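You operate a simulated robot arm through the tools that you are given. There is no shell and no other tool. Be economical: measure what you need, move in short steps, check, and stop when the job is done.

Carry out the task below with a simulated robot arm. There is one attempt and no reset: what you move stays moved.

Task
Find the sugar carton and top up the sugar jar to about three quarters full.
Fine: read the cartons; the carton goes back and the lid goes on square.

The check looks at the end state, three seconds after you hand in, the way a careful person would. Anything else that was tipped, shoved, dropped, spilled or broken makes it a failure. A push-on lid holds only when it is set on centred and level and pressed home; a screw cap is set on level and turned clockwise until tight.

Robot
A 7-joint arm with a two-finger parallel gripper, fixed in place. Base frame: the origin is at the foot of the arm, x ahead of it, y to its left, z up; the work surface is at about z = 0. Readings come in mm, degrees, newtons and seconds.
With the tool pointing down near the work surface it reaches from about 240 to 620 mm from the base axis. Its first joint turns from -66.0 to 66.0 degrees. Payload 2.6 kg.
The tool frame sits at the grasp point between the pads (the TCP): z along the fingers, y along the line on which they close. The tips reach 30 mm beyond it. Largest opening 94 mm; finger width 28, thickness 10; the body of the gripper, 50 by 96 mm, starts 55 mm behind the TCP.
Orientation is told as [roll, pitch, yaw] about the base's x, y, z axes, in that order, counted from this pose: with the fingers straight down and closing along the base's y, the tool's x points along the base's -x, its y along +y and its z along -z.

Tools
- The arm moves only by the tool apply_moves. Its argument "increments" is a list of rows, each a list of 7 numbers: the closure, from 0 (fully open) to 1 (shut), then the shift along the tool's x, y, z in mm, then the turn, a rotation vector about the tool's x, y, z in degrees. In form: [[grip, x, y, z, rx, ry, rz], ...]. A call has 1 to 12 rows; each row is the pose to reach, as a shift and turn from the pose commanded when the call began, along the tool's axes at that moment. Each row takes 0.2 s and may step no farther than 50 mm and 8.6 degrees from the row before; otherwise, or with a gripper value out of range, the whole call is refused. A pose out of reach is approached as far as the arm can. The call stops where the force on the tool passes 70 N (or 10 N more than at its start, if that is more) or the arm is blocked; 0.2 s more then pass. Each finger travels about 72 mm/s and halts on what it meets, pressing with about 26 N; the grip force reading is that of the motor and also rises with nothing between the fingers. The clock runs only during rows and for 0.2 s after the last one: add rows that repeat a pose to give the fingers time. The reply holds the time, the measured pose of the TCP, the force on the tool along the base axes, the opening and the grip force, in the units named above and with some noise, and new pictures: "views" is both (left out), scene, wrist or none.
- Cameras (640 x 400 px; columns grow to the right, rows downward): "scene" is fixed at [27.1, 432.2, 571]; the picture's right is [-0.83, -0.55, 0.00], its down [-0.31, 0.47, -0.83] and it looks along [0.46, -0.69, -0.56] (base axes); focal length 224 px, centre (320, 200). "wrist" rides on the gripper at [76, 14, -102] in the tool frame; the picture's right is [-0.18, 0.98, 0.00], its down [-0.75, -0.14, -0.64] and it looks along [-0.63, -0.12, 0.77] (tool axes); focal length 243 px, centre (320, 200). There is no depth. A picture from a camera that has moved, and an enlarged one, comes with that camera's place and axes in the base frame and with its lens. The place of the scene camera against the robot may be out by one fixed shift of up to 12 mm in any direction.
- close_up(camera, box): a new picture of the part [left, top, right, bottom] of that camera's present view, enlarged. No time passes.
- close_job(): hands the job in; it is judged then, once.

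Work in short steps. Places have to be worked out from the pictures, the camera data and where the tool is seen: move nearer, look again, correct. Check each grasp and each placing, and mend what went wrong. You have 120 turns and 170 pictures in all, those below and enlarged ones among them. Open the gripper and draw the arm clear of the work before you hand the job in, unless the task says otherwise; then end with one line.

The tools are called after ">>>" by a JSON object that holds its "op" and its "data". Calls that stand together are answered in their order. apply_moves: Moves the arm, as the interface text tells. Its arguments: {"type":"object","properties":{"increments":{"type":"array"},"views":{"type":"string","enum":["both","scene","wrist","none"]}},"required":["increments"]} The other tools are called the same way: close_up (camera, box) takes an enlarged picture of a part of a camera's view; close_job () hands the job in.

At the start:

```text
time_s: 0.0
position: [329.4, -31.0, 395.0]
tool_rot: [0.0, 0.1, 0.1]
contact_force: [-0.3, 0.3, 0.5]
opening: 94.0
grasp_force: 0.0
```

scene: 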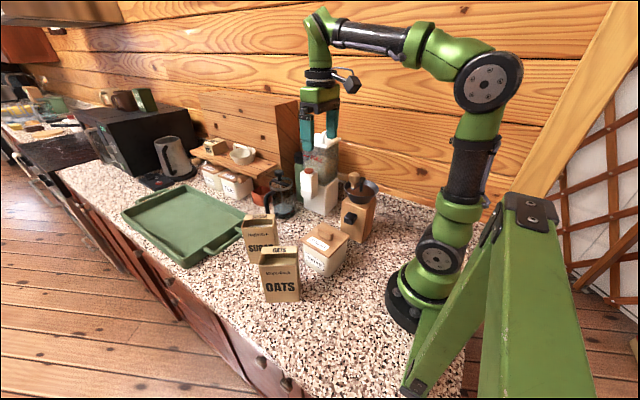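
wrist: 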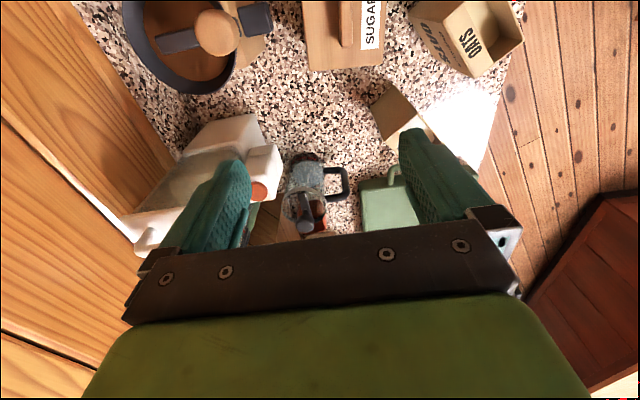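

I see two cartons (SUGAR behind, OATS in front) and a lidded jar labelled sugar. I take enlarged views first.

>>> {"op": "close_up", "data": {"camera": "scene", "box": [220, 190, 380, 310]}}

>>> {"op": "close_up", "data": {"camera": "wrist", "box": [280, 0, 540, 180]}}

```text
3.33 times, centred on (300, 250) of scene
camera zoom: at [27.1, 432.2, 571.0], right [-0.83, -0.55, 0.0], down [-0.31, 0.47, -0.83], along [0.46, -0.69, -0.56], focal length 748 px, centre (387, 33)
```

zoom: 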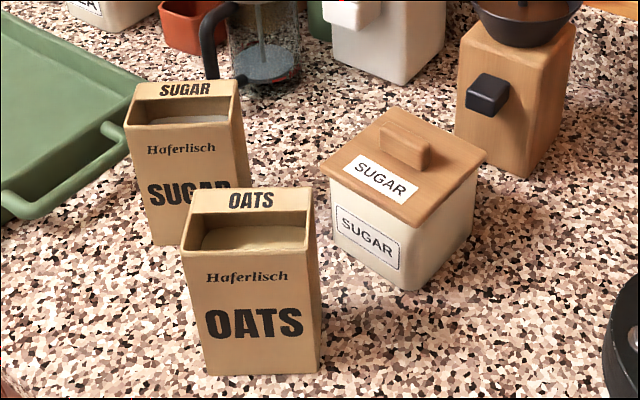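

```text
2.22 times, centred on (410, 90) of wrist
camera zoom: at [252.5, -17.2, 496.7], right [0.18, 0.98, 0.0], down [0.75, -0.14, 0.64], along [0.63, -0.12, -0.77], focal length 539 px, centre (120, 444)
```

zoom: 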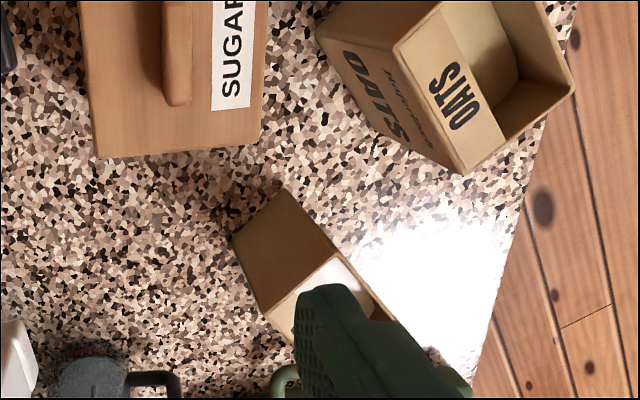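

The sugar carton is at about (463,101) with its long side along roughly (0.8,0.6), and the oats carton is nearer the scene camera. The jar is at about (288,16), its lid top at z≈100, with a bar handle running along x. I move over the lid for a better look.

>>> {"op": "apply_moves", "data": {"increments": [[0, 14, 16, 30, 0, 0, 0], [0, 28, 32, 60, 0, 0, 0], [0, 41, 47, 95, 0, 0, 0], [0, 41, 47, 95, 0, 0, 0]]}}

```text
time_s: 1.0
position: [288.6, 16.4, 298.5]
tool_rot: [0.0, 0.1, 0.0]
contact_force: [0.9, 0.4, -0.8]
opening: 93.9
grasp_force: 0.0
camera wrist: at [212.7, 29.9, 401.7], right [0.18, 0.98, 0.0], down [0.75, -0.14, 0.64], along [0.63, -0.12, -0.77], focal length 243 px, centre (320, 200)
```

scene: 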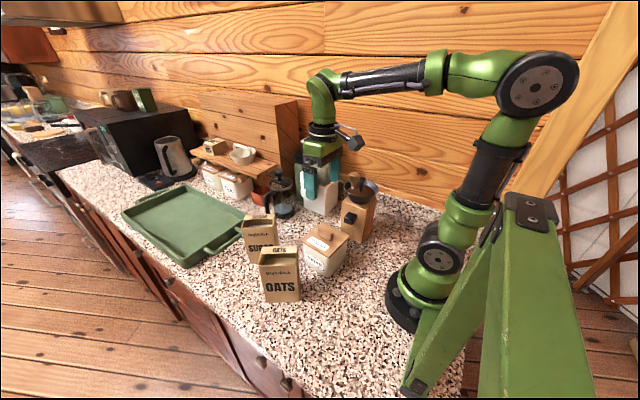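
wrist: 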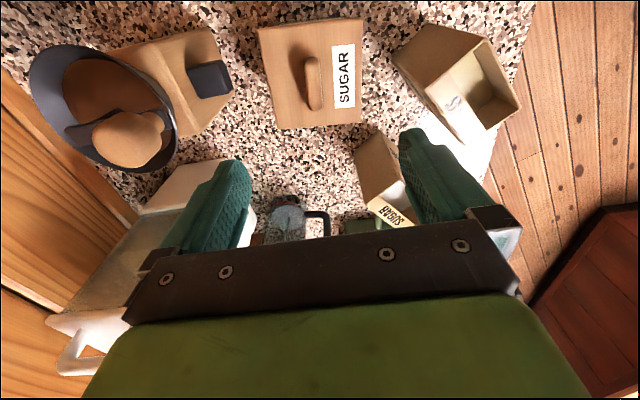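

>>> {"op": "close_up", "data": {"camera": "wrist", "box": [240, 0, 400, 140]}}

>>> {"op": "close_up", "data": {"camera": "wrist", "box": [340, 100, 480, 240]}}

```text
2.86 times, centred on (320, 70) of wrist
camera zoom: at [212.7, 29.9, 401.7], right [0.18, 0.98, 0.0], down [0.75, -0.14, 0.64], along [0.63, -0.12, -0.77], focal length 693 px, centre (320, 571)
```

zoom: 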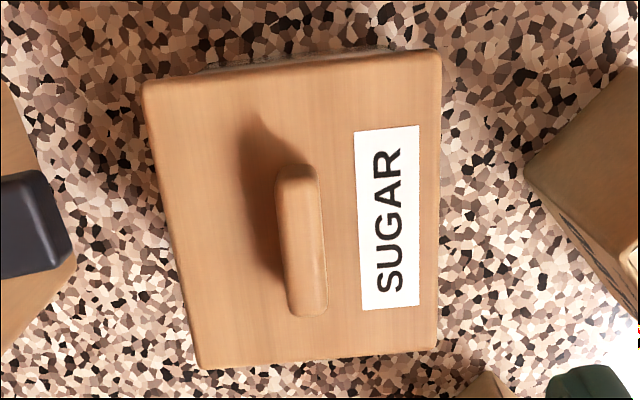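

```text
2.86 times, centred on (410, 170) of wrist
camera zoom: at [212.7, 29.9, 401.7], right [0.18, 0.98, 0.0], down [0.75, -0.14, 0.64], along [0.63, -0.12, -0.77], focal length 693 px, centre (63, 286)
```

zoom: 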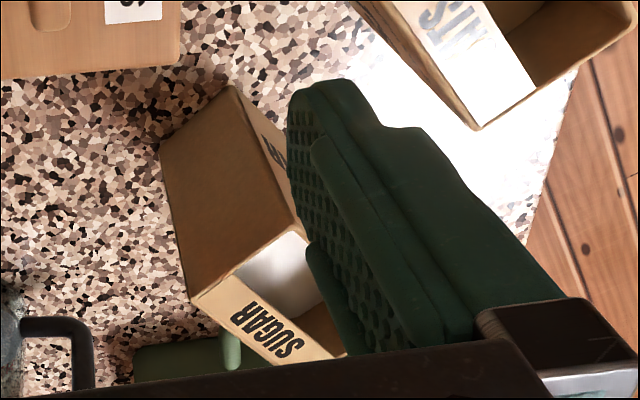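

Jar lid: centre ≈ (284,9), yaw ≈ -5.5°, bar about 17 mm wide. The sugar carton's centre comes out at ≈ (458,101), height 150, yaw 38°. I descend partway over the bar, turned to match.

>>> {"op": "apply_moves", "data": {"increments": [[0, 4.6, -7.4, 36, 0, 0, 5.5], [0, 4.6, -7.4, 72, 0, 0, 5.5], [0, 4.6, -7.4, 118, 0, 0, 5.5], [0, 4.6, -7.4, 118, 0, 0, 5.5]]}}

>>> {"op": "close_up", "data": {"camera": "scene", "box": [270, 170, 390, 290]}}

```text
time_s: 2.0
position: [281.2, 7.9, 180.8]
tool_rot: [-0.1, 0.0, -5.6]
contact_force: [-0.4, -0.3, 0.6]
opening: 94.0
grasp_force: 0.0
camera wrist: at [206.0, 29.7, 283.7], right [0.28, 0.96, 0.0], down [0.74, -0.21, 0.64], along [0.62, -0.18, -0.77], focal length 243 px, centre (320, 200)
```

scene: 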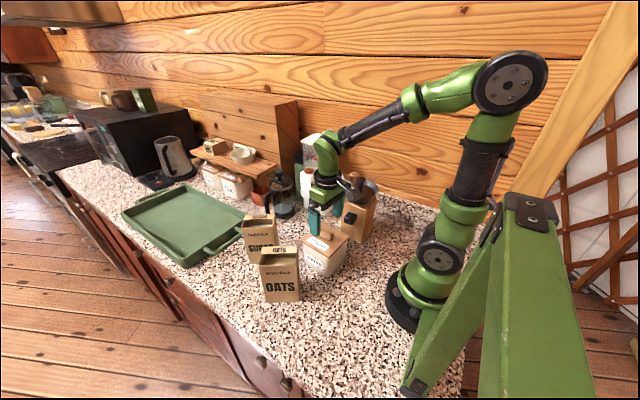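
wrist: 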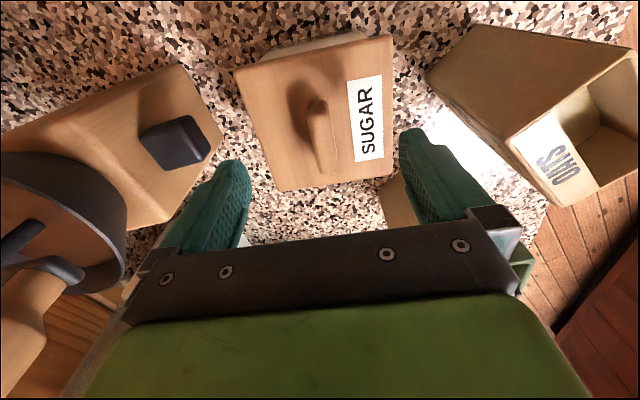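

```text
3.33 times, centred on (330, 230) of scene
camera zoom: at [27.1, 432.2, 571.0], right [-0.83, -0.55, 0.0], down [-0.31, 0.47, -0.83], along [0.46, -0.69, -0.56], focal length 748 px, centre (287, 100)
```

zoom: 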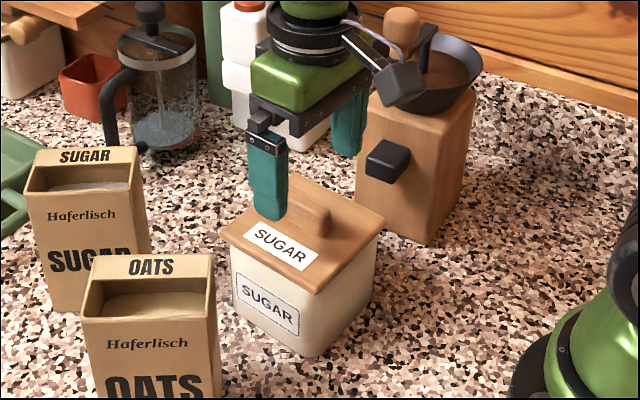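

I put the lid top at about 106–110, with the bar above it, and the gripper is aligned over it. I descend to TCP z≈145 and look.

>>> {"op": "apply_moves", "data": {"increments": [[0, -2, 0, 18, 0, 0, 0], [0, -2, 0, 36, 0, 0, 0], [0, -2, 0, 36, 0, 0, 0]], "views": "wrist"}}

>>> {"op": "close_up", "data": {"camera": "scene", "box": [280, 190, 370, 280]}}

```text
time_s: 2.8
position: [284.3, 8.6, 146.3]
tool_rot: [-0.1, 0.1, -5.5]
contact_force: [-0.6, 0.5, -0.6]
opening: 94.0
grasp_force: 0.0
camera wrist: at [209.9, 29.5, 248.3], right [0.28, 0.96, 0.0], down [0.74, -0.21, 0.64], along [0.62, -0.18, -0.77], focal length 243 px, centre (320, 200)
```

wrist: 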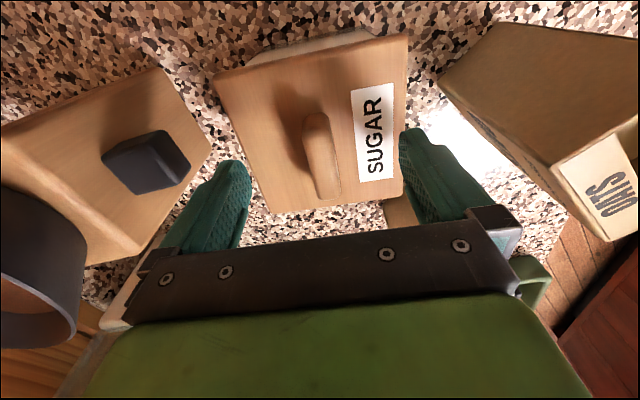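

```text
4.44 times, centred on (325, 235) of scene
camera zoom: at [27.1, 432.2, 571.0], right [-0.83, -0.55, 0.0], down [-0.31, 0.47, -0.83], along [0.46, -0.69, -0.56], focal length 997 px, centre (298, 44)
```

zoom: 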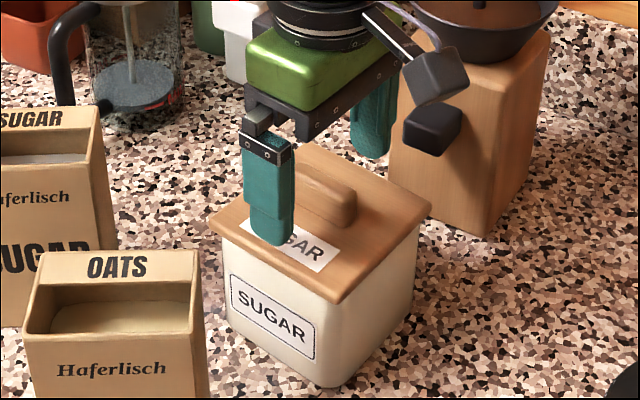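

The bar centre sits at the tip depth (z≈116) and is well centred. I lower by 6 mm and check the force before closing.

>>> {"op": "apply_moves", "data": {"increments": [[0, 0, 0, 3, 0, 0, 0], [0, 0, 0, 6, 0, 0, 0], [0, 0, 0, 6, 0, 0, 0]], "views": "none"}}

>>> {"op": "close_up", "data": {"camera": "scene", "box": [300, 210, 350, 260]}}

```text
time_s: 3.6
position: [283.9, 7.9, 139.6]
tool_rot: [0.0, 0.0, -5.5]
contact_force: [0.7, -0.4, 0.2]
opening: 94.1
grasp_force: 0.1
```

```text
8.00 times, centred on (325, 235) of scene
camera zoom: at [27.1, 432.2, 571.0], right [-0.83, -0.55, 0.0], down [-0.31, 0.47, -0.83], along [0.46, -0.69, -0.56], focal length 1794 px, centre (280, -80)
```

zoom: 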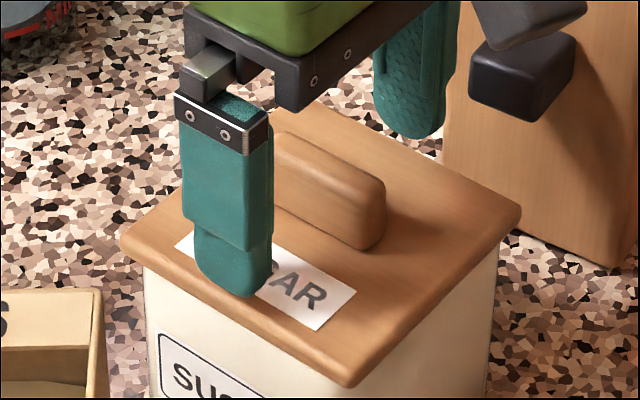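

No contact yet, and the tips overlap the lower bar. I close on the bar.

>>> {"op": "apply_moves", "data": {"increments": [[0.5, 0, 0, 0, 0, 0, 0], [1, 0, 0, 0, 0, 0, 0], [1, 0, 0, 0, 0, 0, 0], [1, 0, 0, 0, 0, 0, 0], [1, 0, 0, 0, 0, 0, 0]], "views": "wrist"}}

>>> {"op": "close_up", "data": {"camera": "scene", "box": [300, 210, 350, 260]}}

```text
time_s: 4.8
position: [285.0, 7.7, 139.0]
tool_rot: [0.0, 0.0, -5.5]
contact_force: [-0.1, 0.4, 0.6]
opening: 15.3
grasp_force: 26.2
camera wrist: at [210.2, 29.5, 241.9], right [0.28, 0.96, 0.0], down [0.74, -0.21, 0.64], along [0.62, -0.18, -0.77], focal length 243 px, centre (320, 200)
```

wrist: 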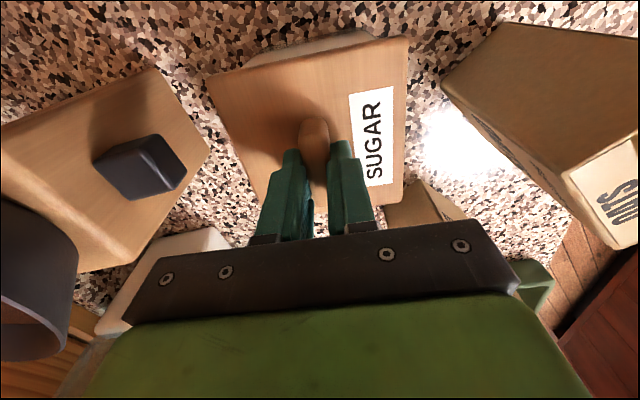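

```text
8.00 times, centred on (325, 235) of scene
camera zoom: at [27.1, 432.2, 571.0], right [-0.83, -0.55, 0.0], down [-0.31, 0.47, -0.83], along [0.46, -0.69, -0.56], focal length 1794 px, centre (280, -80)
```

zoom: 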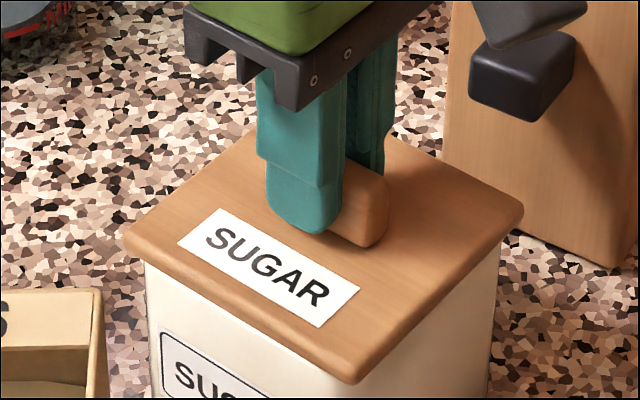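

The bar is gripped at 15.3 mm; the seated pose is TCP ≈ (284.5, 7.8, 139.3), yaw -5.5°. I lift straight up in small steps.

>>> {"op": "apply_moves", "data": {"increments": [[1, 0, 0, -3, 0, 0, 0], [1, 0, 0, -8, 0, 0, 0], [1, 0, 0, -20, 0, 0, 0], [1, 0, 0, -50, 0, 0, 0], [1, 0, 0, -90, 0, 0, 0], [1, 0, 0, -90, 0, 0, 0]]}}

>>> {"op": "close_up", "data": {"camera": "scene", "box": [280, 170, 380, 290]}}

```text
time_s: 6.2
position: [285.4, 11.0, 228.9]
tool_rot: [0.0, 0.0, -5.5]
contact_force: [0.4, -0.5, -0.5]
opening: 15.0
grasp_force: 26.3
camera wrist: at [209.8, 31.3, 331.2], right [0.28, 0.96, 0.0], down [0.74, -0.21, 0.64], along [0.62, -0.18, -0.77], focal length 243 px, centre (320, 200)
```

scene: 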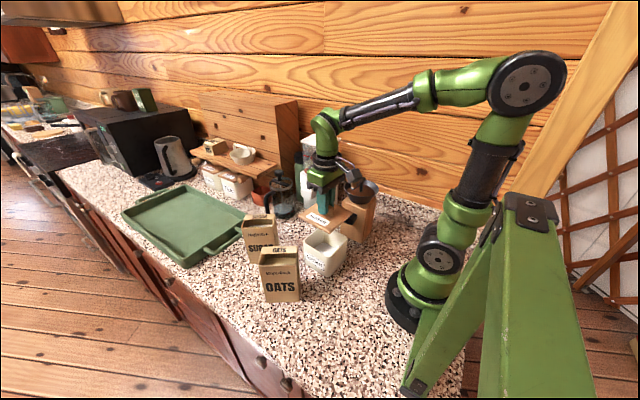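
wrist: 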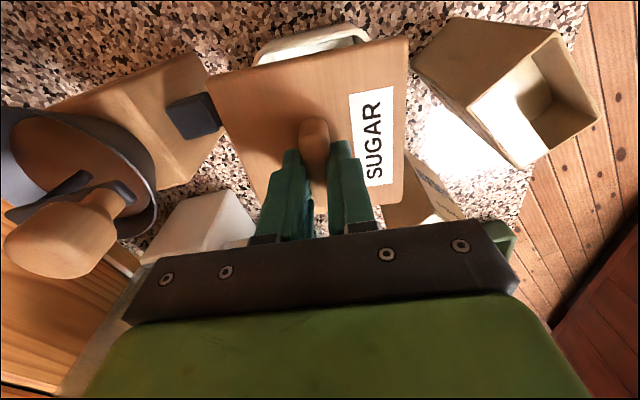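

```text
3.33 times, centred on (330, 230) of scene
camera zoom: at [27.1, 432.2, 571.0], right [-0.83, -0.55, 0.0], down [-0.31, 0.47, -0.83], along [0.46, -0.69, -0.56], focal length 748 px, centre (287, 100)
```

zoom: 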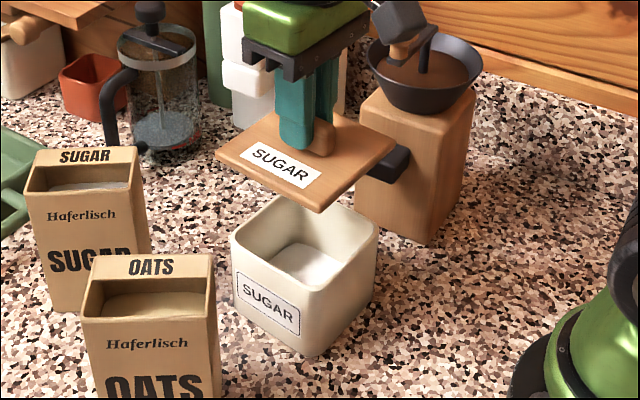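

The lid is off and the jar holds a shallow layer of sugar. I carry the lid to free counter at about (430,-40), staying high.

>>> {"op": "apply_moves", "data": {"increments": [[1, -38, -9, 0, 0, 0, 0], [1, -76, -18, 0, 0, 0, 0], [1, -114, -28, 0, 0, 0, 0], [1, -149, -37, 0, 0, 0, 0], [1, -149, -37, 30, 0, 0, 0], [1, -149, -37, 70, 0, 0, 0], [1, -149, -37, 115, 0, 0, 0], [1, -149, -37, 115, 0, 0, 0]]}}

>>> {"op": "close_up", "data": {"camera": "scene", "box": [230, 150, 380, 280]}}

```text
time_s: 8.0
position: [428.6, -45.0, 113.9]
tool_rot: [0.0, 0.1, -5.5]
contact_force: [-0.3, -0.1, -0.5]
opening: 14.9
grasp_force: 25.6
camera wrist: at [354.2, -24.0, 216.8], right [0.28, 0.96, 0.0], down [0.74, -0.21, 0.64], along [0.62, -0.18, -0.77], focal length 243 px, centre (320, 200)
```

scene: 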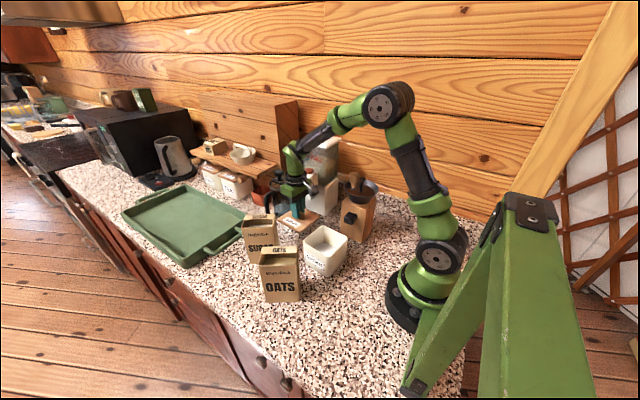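
wrist: 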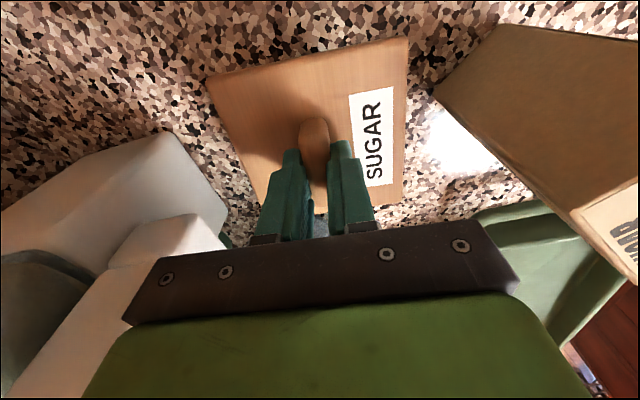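

```text
3.08 times, centred on (305, 215) of scene
camera zoom: at [27.1, 432.2, 571.0], right [-0.83, -0.55, 0.0], down [-0.31, 0.47, -0.83], along [0.46, -0.69, -0.56], focal length 690 px, centre (366, 154)
```

zoom: 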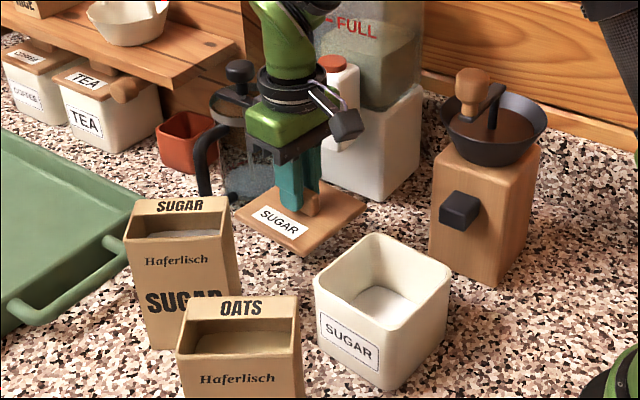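

Clear space below. I lower in stages, watching the force for contact.

>>> {"op": "apply_moves", "data": {"increments": [[1, 0, 0, 20, 0, 0, 0], [1, 0, 0, 40, 0, 0, 0], [1, 0, 0, 46, 0, 0, 0], [1, 0, 0, 50, 0, 0, 0], [1, 0, 0, 50, 0, 0, 0]], "views": "none"}}

>>> {"op": "close_up", "data": {"camera": "scene", "box": [260, 170, 350, 240]}}

```text
time_s: 9.2
position: [428.7, -42.5, 62.7]
tool_rot: [0.0, 0.0, -5.5]
contact_force: [0.2, 0.9, -0.6]
opening: 15.2
grasp_force: 26.1
```

```text
5.71 times, centred on (305, 205) of scene
camera zoom: at [27.1, 432.2, 571.0], right [-0.83, -0.55, 0.0], down [-0.31, 0.47, -0.83], along [0.46, -0.69, -0.56], focal length 1282 px, centre (406, 171)
```

zoom: 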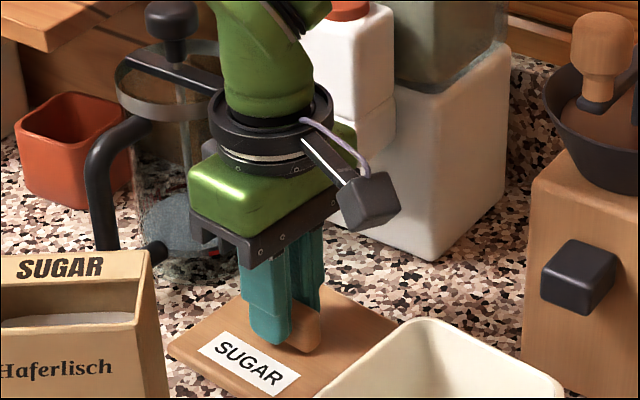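

No contact yet; I continue down in small steps.

>>> {"op": "apply_moves", "data": {"increments": [[1, 0, 0, 3, 0, 0, 0], [1, 0, 0, 6, 0, 0, 0], [1, 0, 0, 8, 0, 0, 0]], "views": "none"}}

```text
time_s: 10.0
position: [429.4, -43.7, 57.4]
tool_rot: [0.0, -0.1, -5.5]
contact_force: [-0.1, -0.3, -1.0]
opening: 14.9
grasp_force: 25.7
```

>>> {"op": "apply_moves", "data": {"increments": [[1, 0, 0, 2, 0, 0, 0], [1, 0, 0, 4, 0, 0, 0], [1, 0, 0, 4, 0, 0, 0]], "views": "none"}}

>>> {"op": "close_up", "data": {"camera": "scene", "box": [270, 190, 330, 240]}}

```text
time_s: 10.8
position: [430.1, -43.2, 51.9]
tool_rot: [-0.2, 0.0, -5.5]
contact_force: [0.0, -0.2, -0.5]
opening: 15.0
grasp_force: 25.9
```

```text
8.00 times, centred on (300, 215) of scene
camera zoom: at [27.1, 432.2, 571.0], right [-0.83, -0.55, 0.0], down [-0.31, 0.47, -0.83], along [0.46, -0.69, -0.56], focal length 1794 px, centre (480, 80)
```

zoom: 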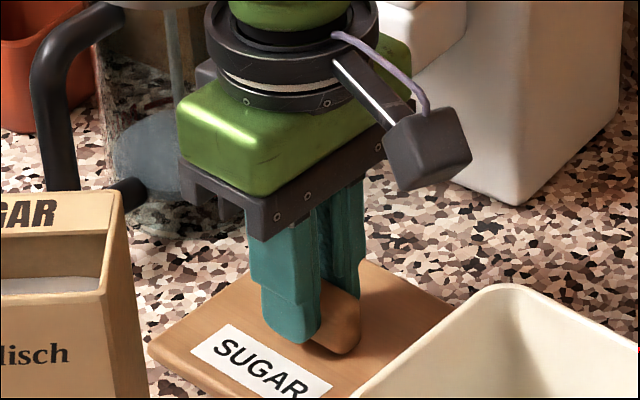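

>>> {"op": "apply_moves", "data": {"increments": [[1, 0, 0, 2, 0, 0, 0], [1, 0, 0, 4, 0, 0, 0], [1, 0, 0, 4, 0, 0, 0]], "views": "none"}}

```text
time_s: 11.6
position: [430.6, -43.4, 48.7]
tool_rot: [0.1, -0.1, -5.5]
contact_force: [0.6, -0.1, -0.2]
opening: 15.2
grasp_force: 26.6
```

>>> {"op": "apply_moves", "data": {"increments": [[1, 0, 0, 2, 0, 0, 0], [1, 0, 0, 3, 0, 0, 0], [1, 0, 0, 3, 0, 0, 0]], "views": "none"}}

>>> {"op": "close_up", "data": {"camera": "wrist", "box": [180, 20, 440, 240]}}

```text
time_s: 12.4
position: [431.7, -43.5, 46.5]
tool_rot: [0.1, -0.1, -5.6]
contact_force: [-11.1, -0.1, 24.8]
opening: 15.0
grasp_force: 25.8
```

```text
1.82 times, centred on (310, 130) of wrist
camera zoom: at [356.3, -22.2, 148.6], right [0.28, 0.96, 0.0], down [0.74, -0.21, 0.64], along [0.62, -0.18, -0.77], focal length 441 px, centre (338, 327)
```

zoom: 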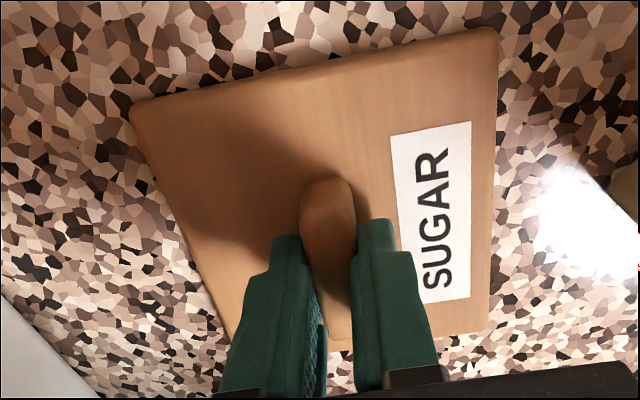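

Contact at TCP z≈46.5, so the lid is down. I release and go up.

>>> {"op": "apply_moves", "data": {"increments": [[1, 0, 0, -1, 0, 0, 0], [0.8, 0, 0, -1, 0, 0, 0], [0.6, 0, 0, -1, 0, 0, 0], [0.5, 0, 0, -1, 0, 0, 0], [0.5, 0, 0, -20, 0, 0, 0], [0.5, 0, 0, -60, 0, 0, 0], [0.5, 0, 0, -105, 0, 0, 0], [0.5, 0, 0, -150, 0, 0, 0], [0.2, 0, 0, -195, 0, 0, 0], [0, 0, 0, -240, 0, 0, 0], [0, 0, 0, -240, 0, 0, 0]]}}

>>> {"op": "close_up", "data": {"camera": "wrist", "box": [300, 30, 500, 240]}}

>>> {"op": "close_up", "data": {"camera": "scene", "box": [225, 190, 365, 310]}}

```text
time_s: 14.8
position: [433.5, -43.7, 286.2]
tool_rot: [-0.1, 0.0, -5.5]
contact_force: [-0.3, -0.6, -0.6]
opening: 94.1
grasp_force: 0.0
camera wrist: at [357.0, -21.4, 389.0], right [0.28, 0.96, 0.0], down [0.74, -0.21, 0.64], along [0.62, -0.18, -0.77], focal length 243 px, centre (320, 200)
```

scene: 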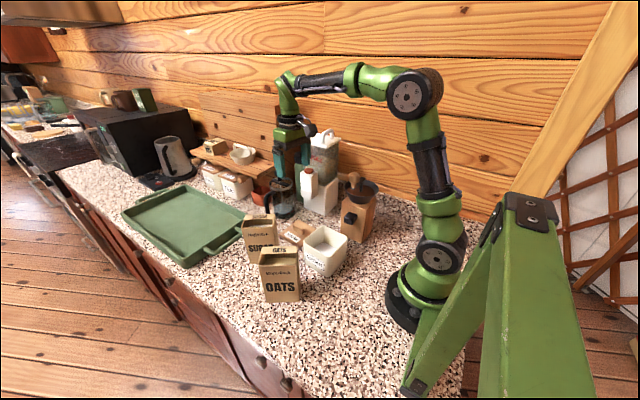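
wrist: 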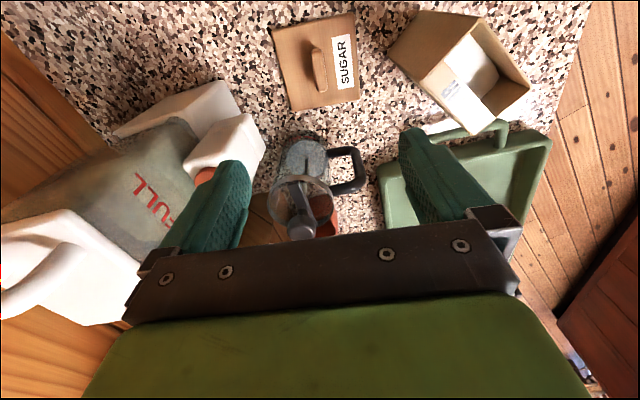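

```text
1.90 times, centred on (400, 135) of wrist
camera zoom: at [357.0, -21.4, 389.0], right [0.28, 0.96, 0.0], down [0.74, -0.21, 0.64], along [0.62, -0.18, -0.77], focal length 462 px, centre (168, 324)
```

zoom: 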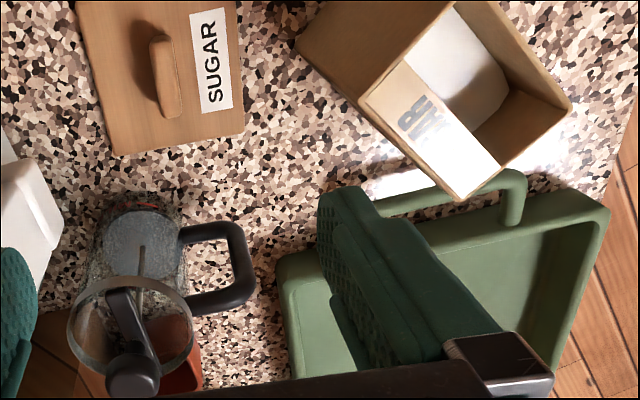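

```text
3.33 times, centred on (295, 250) of scene
camera zoom: at [27.1, 432.2, 571.0], right [-0.83, -0.55, 0.0], down [-0.31, 0.47, -0.83], along [0.46, -0.69, -0.56], focal length 748 px, centre (403, 33)
```

zoom: 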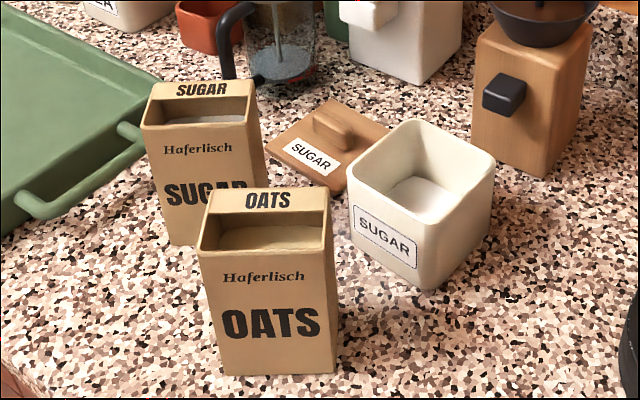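

The lid sits flat at (430,-43) and the sugar carton is at ≈ (459,98), yaw ≈ 38°. Before grasping, I test in free air whether the arm reaches a strongly back-tilted pouring pose above the jar: yaw 38° first, then tilt.

>>> {"op": "apply_moves", "data": {"increments": [[0, 23, 8, -10, 0, 0, -7.25], [0, 46, 16, -20, 0, 0, -14.5], [0, 69, 25, -30, 0, 0, -21.75], [0, 92, 33, -34, 0, 0, -29], [0, 115, 41, -34, 0, 0, -36.25], [0, 138, 50, -34, 0, 0, -43.5], [0, 138, 50, -34, 0, 0, -43.5]], "views": "none"}}

```text
time_s: 16.4
position: [298.3, 19.8, 317.8]
tool_rot: [0.0, -0.1, 38.1]
contact_force: [-0.7, -0.3, -0.1]
opening: 94.0
grasp_force: 0.0
```

>>> {"op": "apply_moves", "data": {"increments": [[0, 0, 0, 0, 0, 8, 0], [0, 0, 0, 0, 0, 16, 0], [0, 0, 0, 0, 0, 24, 0], [0, 0, 0, 0, 0, 32, 0], [0, 0, 0, 0, 0, 40, 0], [0, 0, 0, 0, 0, 48, 0], [0, 0, 0, 0, 0, 56, 0], [0, 0, 0, 0, 0, 64, 0], [0, 0, 0, 0, 0, 72, 0], [0, 0, 0, 0, 0, 72, 0]]}}

```text
time_s: 18.6
position: [297.7, 20.3, 318.8]
tool_rot: [0.0, 71.9, 38.0]
contact_force: [-0.2, -0.4, -0.4]
opening: 93.9
grasp_force: 0.0
out of reach, approached as far as the arm can: row 7
camera wrist: at [346.6, 77.0, 423.1], right [-0.56, 0.81, -0.18], down [0.75, 0.41, -0.52], along [-0.35, -0.42, -0.84], focal length 243 px, centre (320, 200)
```

scene: 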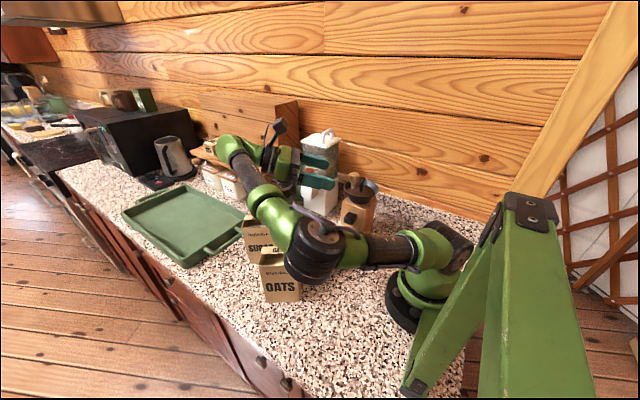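
wrist: 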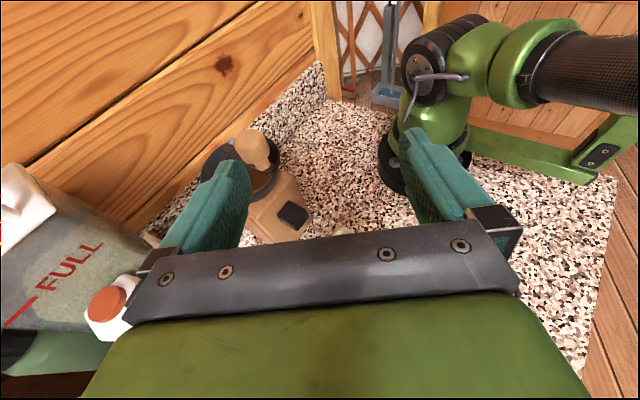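

The tilt was reached, but through a different elbow posture that sits low over the oats. I undo it and then test the tilt with the arm's radial direction instead (yaw ~0).

>>> {"op": "apply_moves", "data": {"increments": [[0, 0, 0, 0, 0, -8, 0], [0, 0, 0, 0, 0, -16, 0], [0, 0, 0, 0, 0, -24, 0], [0, 0, 0, 0, 0, -32, 0], [0, 0, 0, 0, 0, -40, 0], [0, 0, 0, 0, 0, -48, 0], [0, 0, 0, 0, 0, -56, 0], [0, 0, 0, 0, 0, -64, 0], [0, 0, 0, 0, 0, -72, 0], [0, 0, 0, 0, 0, -72, 0]], "views": "scene"}}

```text
time_s: 20.8
position: [297.8, 20.6, 319.8]
tool_rot: [-0.1, -0.2, 38.0]
contact_force: [-0.2, -0.1, 0.7]
opening: 93.8
grasp_force: 0.1
```

scene: 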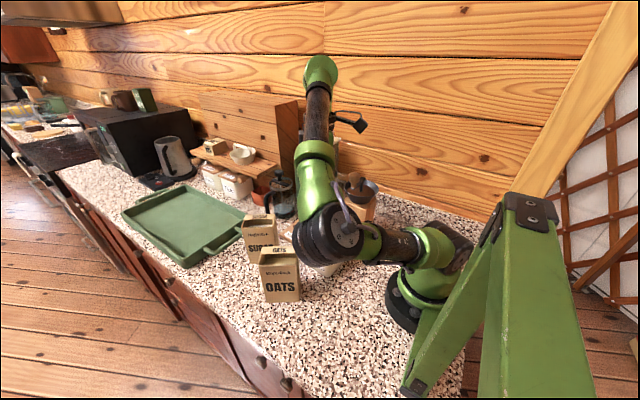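

The arm stays in the low-elbow posture. I move up and outward to unfold it, turning the yaw back to 0.

>>> {"op": "apply_moves", "data": {"increments": [[0, 0, 0, -40, 0, 0, 0], [0, 0, 0, -80, 0, 0, 0], [0, -14, -23, -100, 0, 0, 6.5], [0, -28, -46, -120, 0, 0, 13], [0, -41, -70, -120, 0, 0, 19.5], [0, -55, -93, -120, 0, 0, 26], [0, -68, -116, -120, 0, 0, 32], [0, -81, -140, -120, 0, 0, 38], [0, -81, -140, -120, 0, 0, 38]], "views": "scene"}}

```text
time_s: 22.8
position: [444.0, -40.6, 435.5]
tool_rot: [-0.3, 0.3, 0.2]
contact_force: [-0.3, 0.2, 0.0]
opening: 93.9
grasp_force: 0.0
out of reach, approached as far as the arm can: row 1, 2, 8, 9
```

scene: 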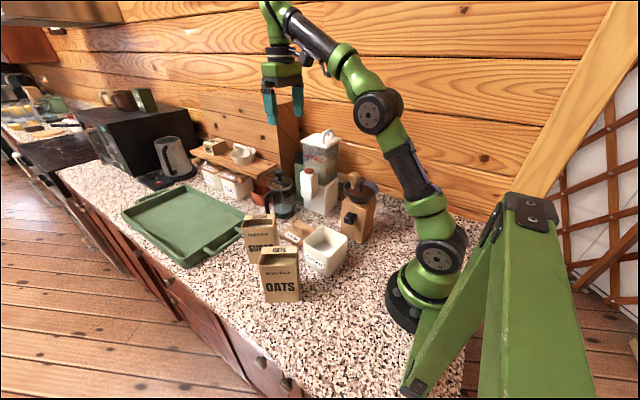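

The elbow is back up. Now I go to above the jar at yaw 0 and test the back-tilt in stages.

>>> {"op": "apply_moves", "data": {"increments": [[0, 25, 10, 25, 0, 0, 0], [0, 50, 20, 50, 0, 0, 0], [0, 80, 35, 75, 0, 0, 0], [0, 114, 50, 105, 0, 0, 0], [0, 114, 50, 105, 0, 8, 0], [0, 114, 50, 105, 0, 16, 0], [0, 114, 50, 105, 0, 24, 0], [0, 114, 50, 105, 0, 32, 0], [0, 114, 50, 105, 0, 40, 0], [0, 114, 50, 105, 0, 48, 0], [0, 114, 50, 105, 0, 48, 0]], "views": "scene"}}

```text
time_s: 25.2
position: [273.3, -2.4, 290.1]
tool_rot: [-0.1, 47.4, 0.1]
contact_force: [-0.3, -0.4, 0.0]
opening: 94.0
grasp_force: 0.2
out of reach, approached as far as the arm can: row 9, 10, 11
```

scene: 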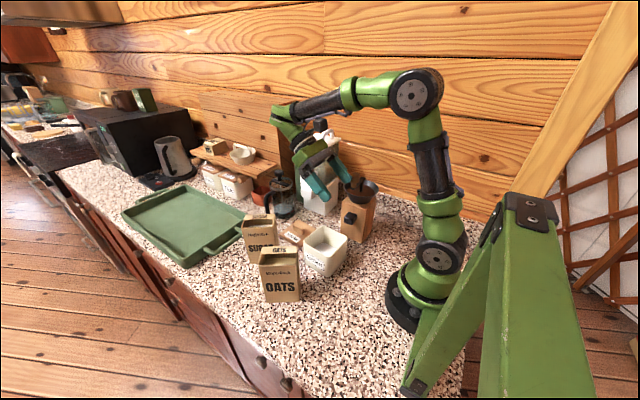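

Radial back-tilt stops at about 45°. I untilt and test a sideways pour at yaw 90, with the gripper on the +y side and the tool ending up pointing toward -y.

>>> {"op": "apply_moves", "data": {"increments": [[0, 0, 0, 0, 0, -8, 0], [0, 0, 0, 0, 0, -16, 0], [0, 0, 0, 0, 0, -24, 0], [0, 0, 0, 0, 0, -32, 0], [0, 0, 0, 0, 0, -40, 0], [0, 0, 0, 0, 0, -48, 0], [0, 0, 0, 0, 0, -48, 0]], "views": "none"}}

>>> {"op": "apply_moves", "data": {"increments": [[0, 0, 0, 0, 0, 0, -8], [0, 0, 0, 0, 0, 0, -16], [0, 0, 0, 0, 0, 0, -24], [0, 0, 0, 0, 0, 0, -32], [0, 0, 0, 0, 0, 0, -40], [0, 0, 0, 0, 0, 0, -48], [0, 0, 0, 0, 0, 0, -56], [0, 0, 0, 0, 0, 0, -64], [0, 0, 0, 0, 0, 0, -72], [0, 0, 0, 0, 0, 0, -80], [0, 0, 0, 0, 0, 0, -88], [0, 0, 0, 0, 0, 0, -88]], "views": "scene"}}

```text
time_s: 26.8
position: [273.7, -1.7, 291.3]
tool_rot: [-0.1, -0.1, 0.1]
contact_force: [-0.7, -0.2, 0.9]
opening: 94.1
grasp_force: 0.0
```

```text
time_s: 29.4
position: [273.9, -3.0, 290.8]
tool_rot: [0.0, 0.0, 88.1]
contact_force: [-0.1, 0.1, -0.4]
opening: 93.9
grasp_force: 0.1
```

scene: 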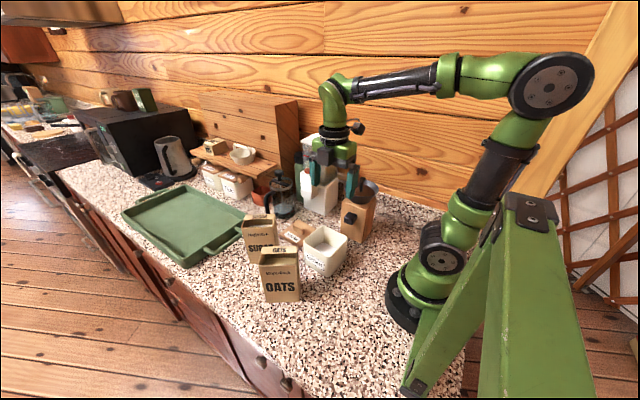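

>>> {"op": "apply_moves", "data": {"increments": [[0, 0, 0, 0, 0, 8, 0], [0, 0, 0, 0, 0, 16, 0], [0, 0, 0, 0, 0, 24, 0], [0, 0, 0, 0, 0, 32, 0], [0, 0, 0, 0, 0, 40, 0], [0, 0, 0, 0, 0, 48, 0], [0, 0, 0, 0, 0, 56, 0], [0, 0, 0, 0, 0, 64, 0], [0, 0, 0, 0, 0, 72, 0], [0, 0, 0, 0, 0, 80, 0], [0, 0, 0, 0, 0, 80, 0]]}}

```text
time_s: 31.8
position: [272.6, -2.4, 291.1]
tool_rot: [0.1, 80.1, 87.9]
contact_force: [0.4, -0.3, 0.5]
opening: 94.2
grasp_force: 0.1
camera wrist: at [262.1, 85.8, 383.3], right [-0.98, 0.07, -0.18], down [0.17, 0.76, -0.63], along [0.1, -0.65, -0.75], focal length 243 px, centre (320, 200)
```

scene: 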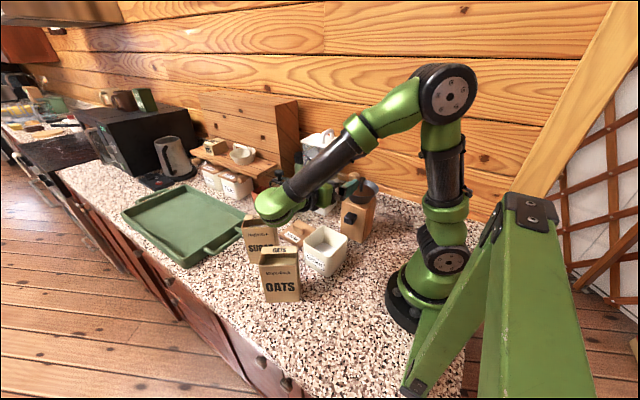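
wrist: 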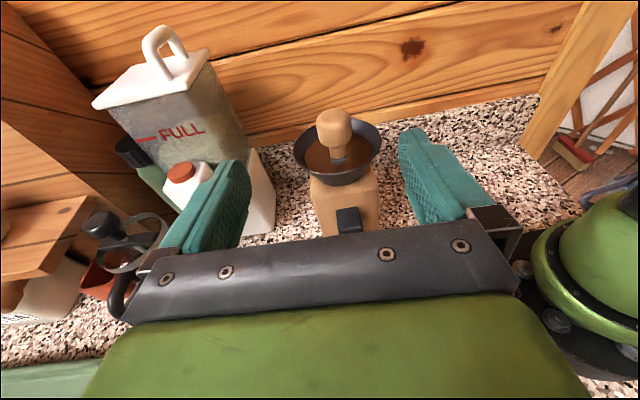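

Sideways 80° tilt works cleanly at yaw 88, so I will pour like that. I untilt and yaw back to 38°, then go to the grasp approach.

>>> {"op": "apply_moves", "data": {"increments": [[0, 0, 0, 0, 0, -8, 0], [0, 0, 0, 0, 0, -16, 0], [0, 0, 0, 0, 0, -24, 0], [0, 0, 0, 0, 0, -32, 0], [0, 0, 0, 0, 0, -40, 0], [0, 0, 0, 0, 0, -48, 0], [0, 0, 0, 0, 0, -56, 0], [0, 0, 0, 0, 0, -64, 0], [0, 0, 0, 0, 0, -72, 0], [0, 0, 0, 0, 0, -80, 0], [0, 0, 0, 0, 0, -80, 0]], "views": "none"}}

>>> {"op": "apply_moves", "data": {"increments": [[0, 0, 0, 0, 0, 0, 8.3], [0, 0, 0, 0, 0, 0, 16.6], [0, 0, 0, 0, 0, 0, 25], [0, 0, 0, 0, 0, 0, 33.3], [0, 0, 0, 0, 0, 0, 41.6], [0, 0, 0, 0, 0, 0, 50], [0, 0, 0, 0, 0, 0, 50]], "views": "none"}}

```text
time_s: 34.2
position: [273.7, -2.5, 290.1]
tool_rot: [0.0, -0.1, 88.1]
contact_force: [-0.5, 0.4, -0.1]
opening: 94.5
grasp_force: 0.0
```

```text
time_s: 35.8
position: [273.2, -2.6, 289.7]
tool_rot: [0.0, 0.1, 37.9]
contact_force: [0.0, -0.2, 0.2]
opening: 93.9
grasp_force: 0.0
```

>>> {"op": "apply_moves", "data": {"increments": [[0, -34, -9, 20, 0, -7.5, 0], [0, -68, -18, 40, 0, -15, 0], [0, -102, -27, 65, 0, -22.5, 0], [0, -136, -36, 91, 0, -30, 0], [0, -136, -36, 91, 0, -30, 0]]}}

>>> {"op": "close_up", "data": {"camera": "scene", "box": [220, 160, 360, 280]}}

```text
time_s: 37.0
position: [403.8, 53.6, 201.1]
tool_rot: [0.0, -30.0, 38.0]
contact_force: [0.1, 0.4, -0.1]
opening: 93.9
grasp_force: 0.2
camera wrist: at [302.2, -8.0, 251.5], right [-0.48, 0.87, 0.09], down [0.35, 0.09, 0.93], along [0.81, 0.48, -0.35], focal length 243 px, centre (320, 200)
```

scene: 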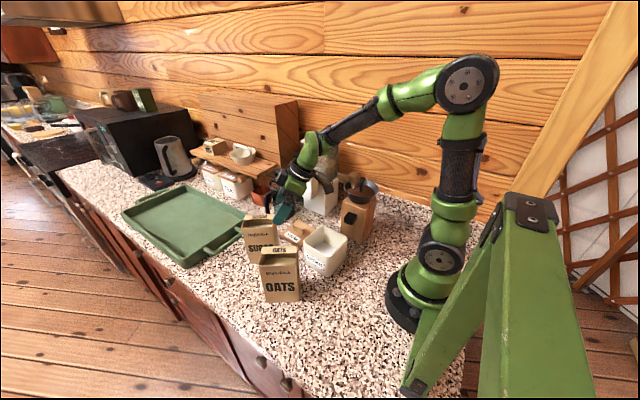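
wrist: 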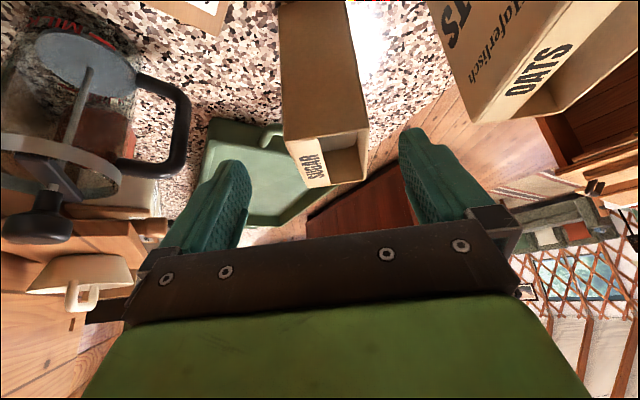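

```text
3.33 times, centred on (290, 220) of scene
camera zoom: at [27.1, 432.2, 571.0], right [-0.83, -0.55, 0.0], down [-0.31, 0.47, -0.83], along [0.46, -0.69, -0.56], focal length 748 px, centre (420, 133)
```

zoom: 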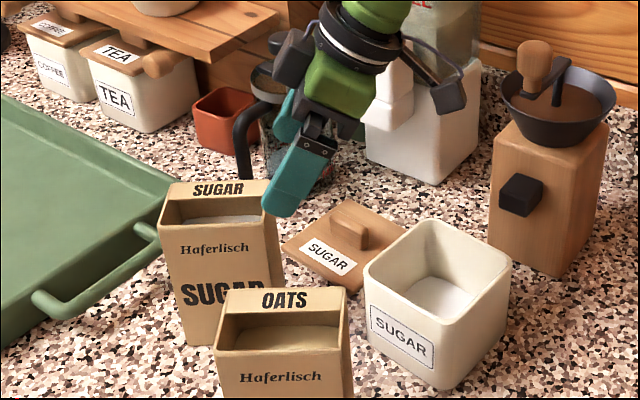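

>>> {"op": "close_up", "data": {"camera": "wrist", "box": [240, 0, 420, 200]}}

```text
2.00 times, centred on (330, 100) of wrist
camera zoom: at [302.2, -8.0, 251.5], right [-0.48, 0.87, 0.09], down [0.35, 0.09, 0.93], along [0.81, 0.48, -0.35], focal length 485 px, centre (300, 400)
```

zoom: 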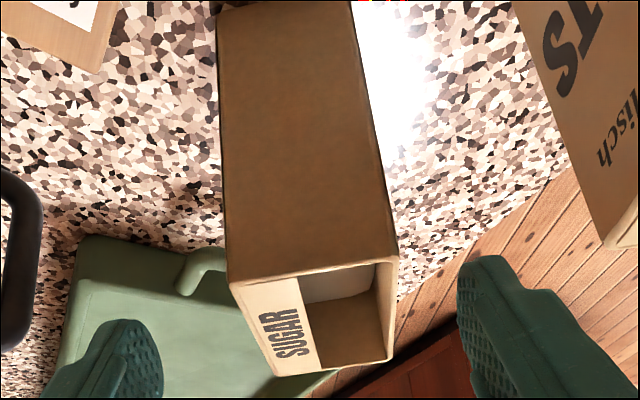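

The carton is well centred between the fingers (offset ~4 mm, yaw within 1°), with about 107 mm of approach left. I advance along the tool axis in two parts.

>>> {"op": "apply_moves", "data": {"increments": [[0, 1, 2, 30, 0, 0, 0], [0, 1, 3.7, 60, 0, 0, 0], [0, 2, 3.7, 80, 0, 0, 0], [0, 2, 3.7, 80, 0, 0, 0]], "views": "wrist"}}

>>> {"op": "close_up", "data": {"camera": "scene", "box": [220, 160, 360, 280]}}

```text
time_s: 38.0
position: [431.7, 78.9, 130.6]
tool_rot: [-0.1, -30.0, 37.9]
contact_force: [0.2, -0.2, 0.4]
opening: 94.0
grasp_force: 0.1
camera wrist: at [330.4, 18.4, 181.1], right [-0.48, 0.87, 0.09], down [0.35, 0.09, 0.93], along [0.81, 0.48, -0.35], focal length 243 px, centre (320, 200)
```

wrist: 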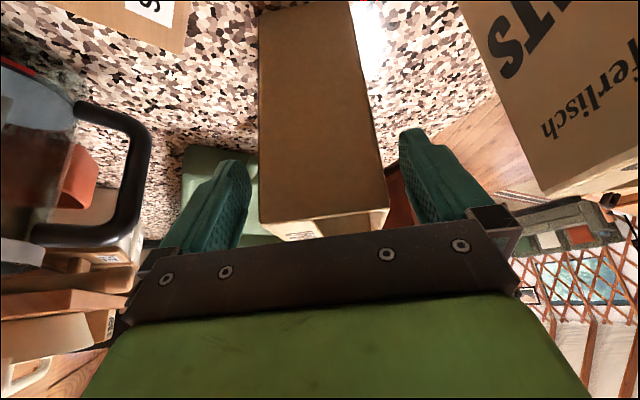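

```text
3.33 times, centred on (290, 220) of scene
camera zoom: at [27.1, 432.2, 571.0], right [-0.83, -0.55, 0.0], down [-0.31, 0.47, -0.83], along [0.46, -0.69, -0.56], focal length 748 px, centre (420, 133)
```

zoom: 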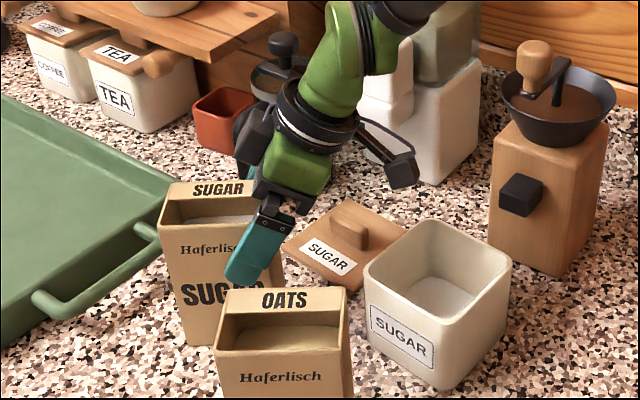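

Remaining advance ~24 mm leaves about 8 mm between the carton corner and the gripper plate. I advance and close.

>>> {"op": "apply_moves", "data": {"increments": [[0, 0, 1, 12, 0, 0, 0], [0, 0, 1, 24, 0, 0, 0], [0, 0, 1, 24, 0, 0, 0]], "views": "wrist"}}

```text
time_s: 38.8
position: [441.0, 88.2, 108.5]
tool_rot: [0.0, -30.0, 38.0]
contact_force: [-0.5, -0.2, -0.1]
opening: 94.0
grasp_force: 0.0
camera wrist: at [338.9, 27.2, 159.8], right [-0.48, 0.87, 0.09], down [0.35, 0.09, 0.93], along [0.81, 0.48, -0.35], focal length 243 px, centre (320, 200)
```

wrist: 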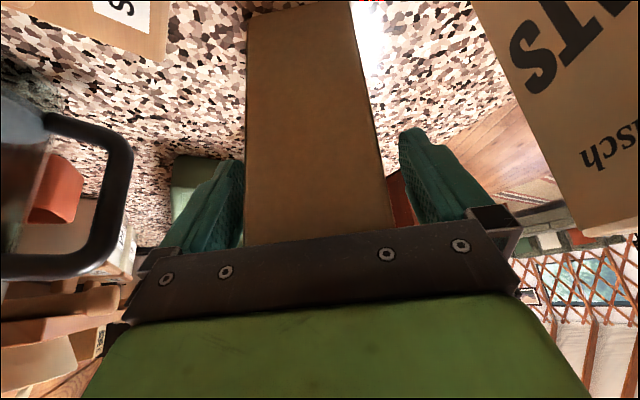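

>>> {"op": "apply_moves", "data": {"increments": [[0, 0, -2, 0, 0, 0, 0], [0.3, 0, -2, 0, 0, 0, 0], [0.5, 0, -2, 0, 0, 0, 0], [0.8, 0, -2, 0, 0, 0, 0], [1, 0, -2, 0, 0, 0, 0], [1, 0, -2, 0, 0, 0, 0]], "views": "wrist"}}

>>> {"op": "close_up", "data": {"camera": "scene", "box": [220, 170, 340, 280]}}

```text
time_s: 40.2
position: [442.5, 87.2, 108.3]
tool_rot: [0.0, -29.9, 37.9]
contact_force: [-1.9, 0.7, 0.3]
opening: 66.4
grasp_force: 25.9
camera wrist: at [340.0, 25.5, 159.2], right [-0.48, 0.87, 0.09], down [0.35, 0.09, 0.93], along [0.81, 0.48, -0.35], focal length 243 px, centre (320, 200)
```

wrist: 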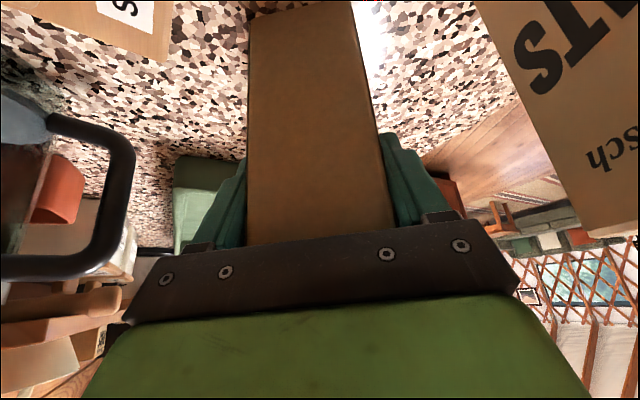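

```text
3.64 times, centred on (280, 225) of scene
camera zoom: at [27.1, 432.2, 571.0], right [-0.83, -0.55, 0.0], down [-0.31, 0.47, -0.83], along [0.46, -0.69, -0.56], focal length 816 px, centre (466, 109)
```

zoom: 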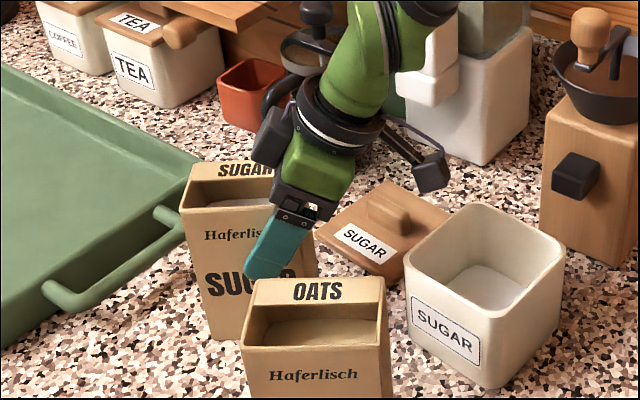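

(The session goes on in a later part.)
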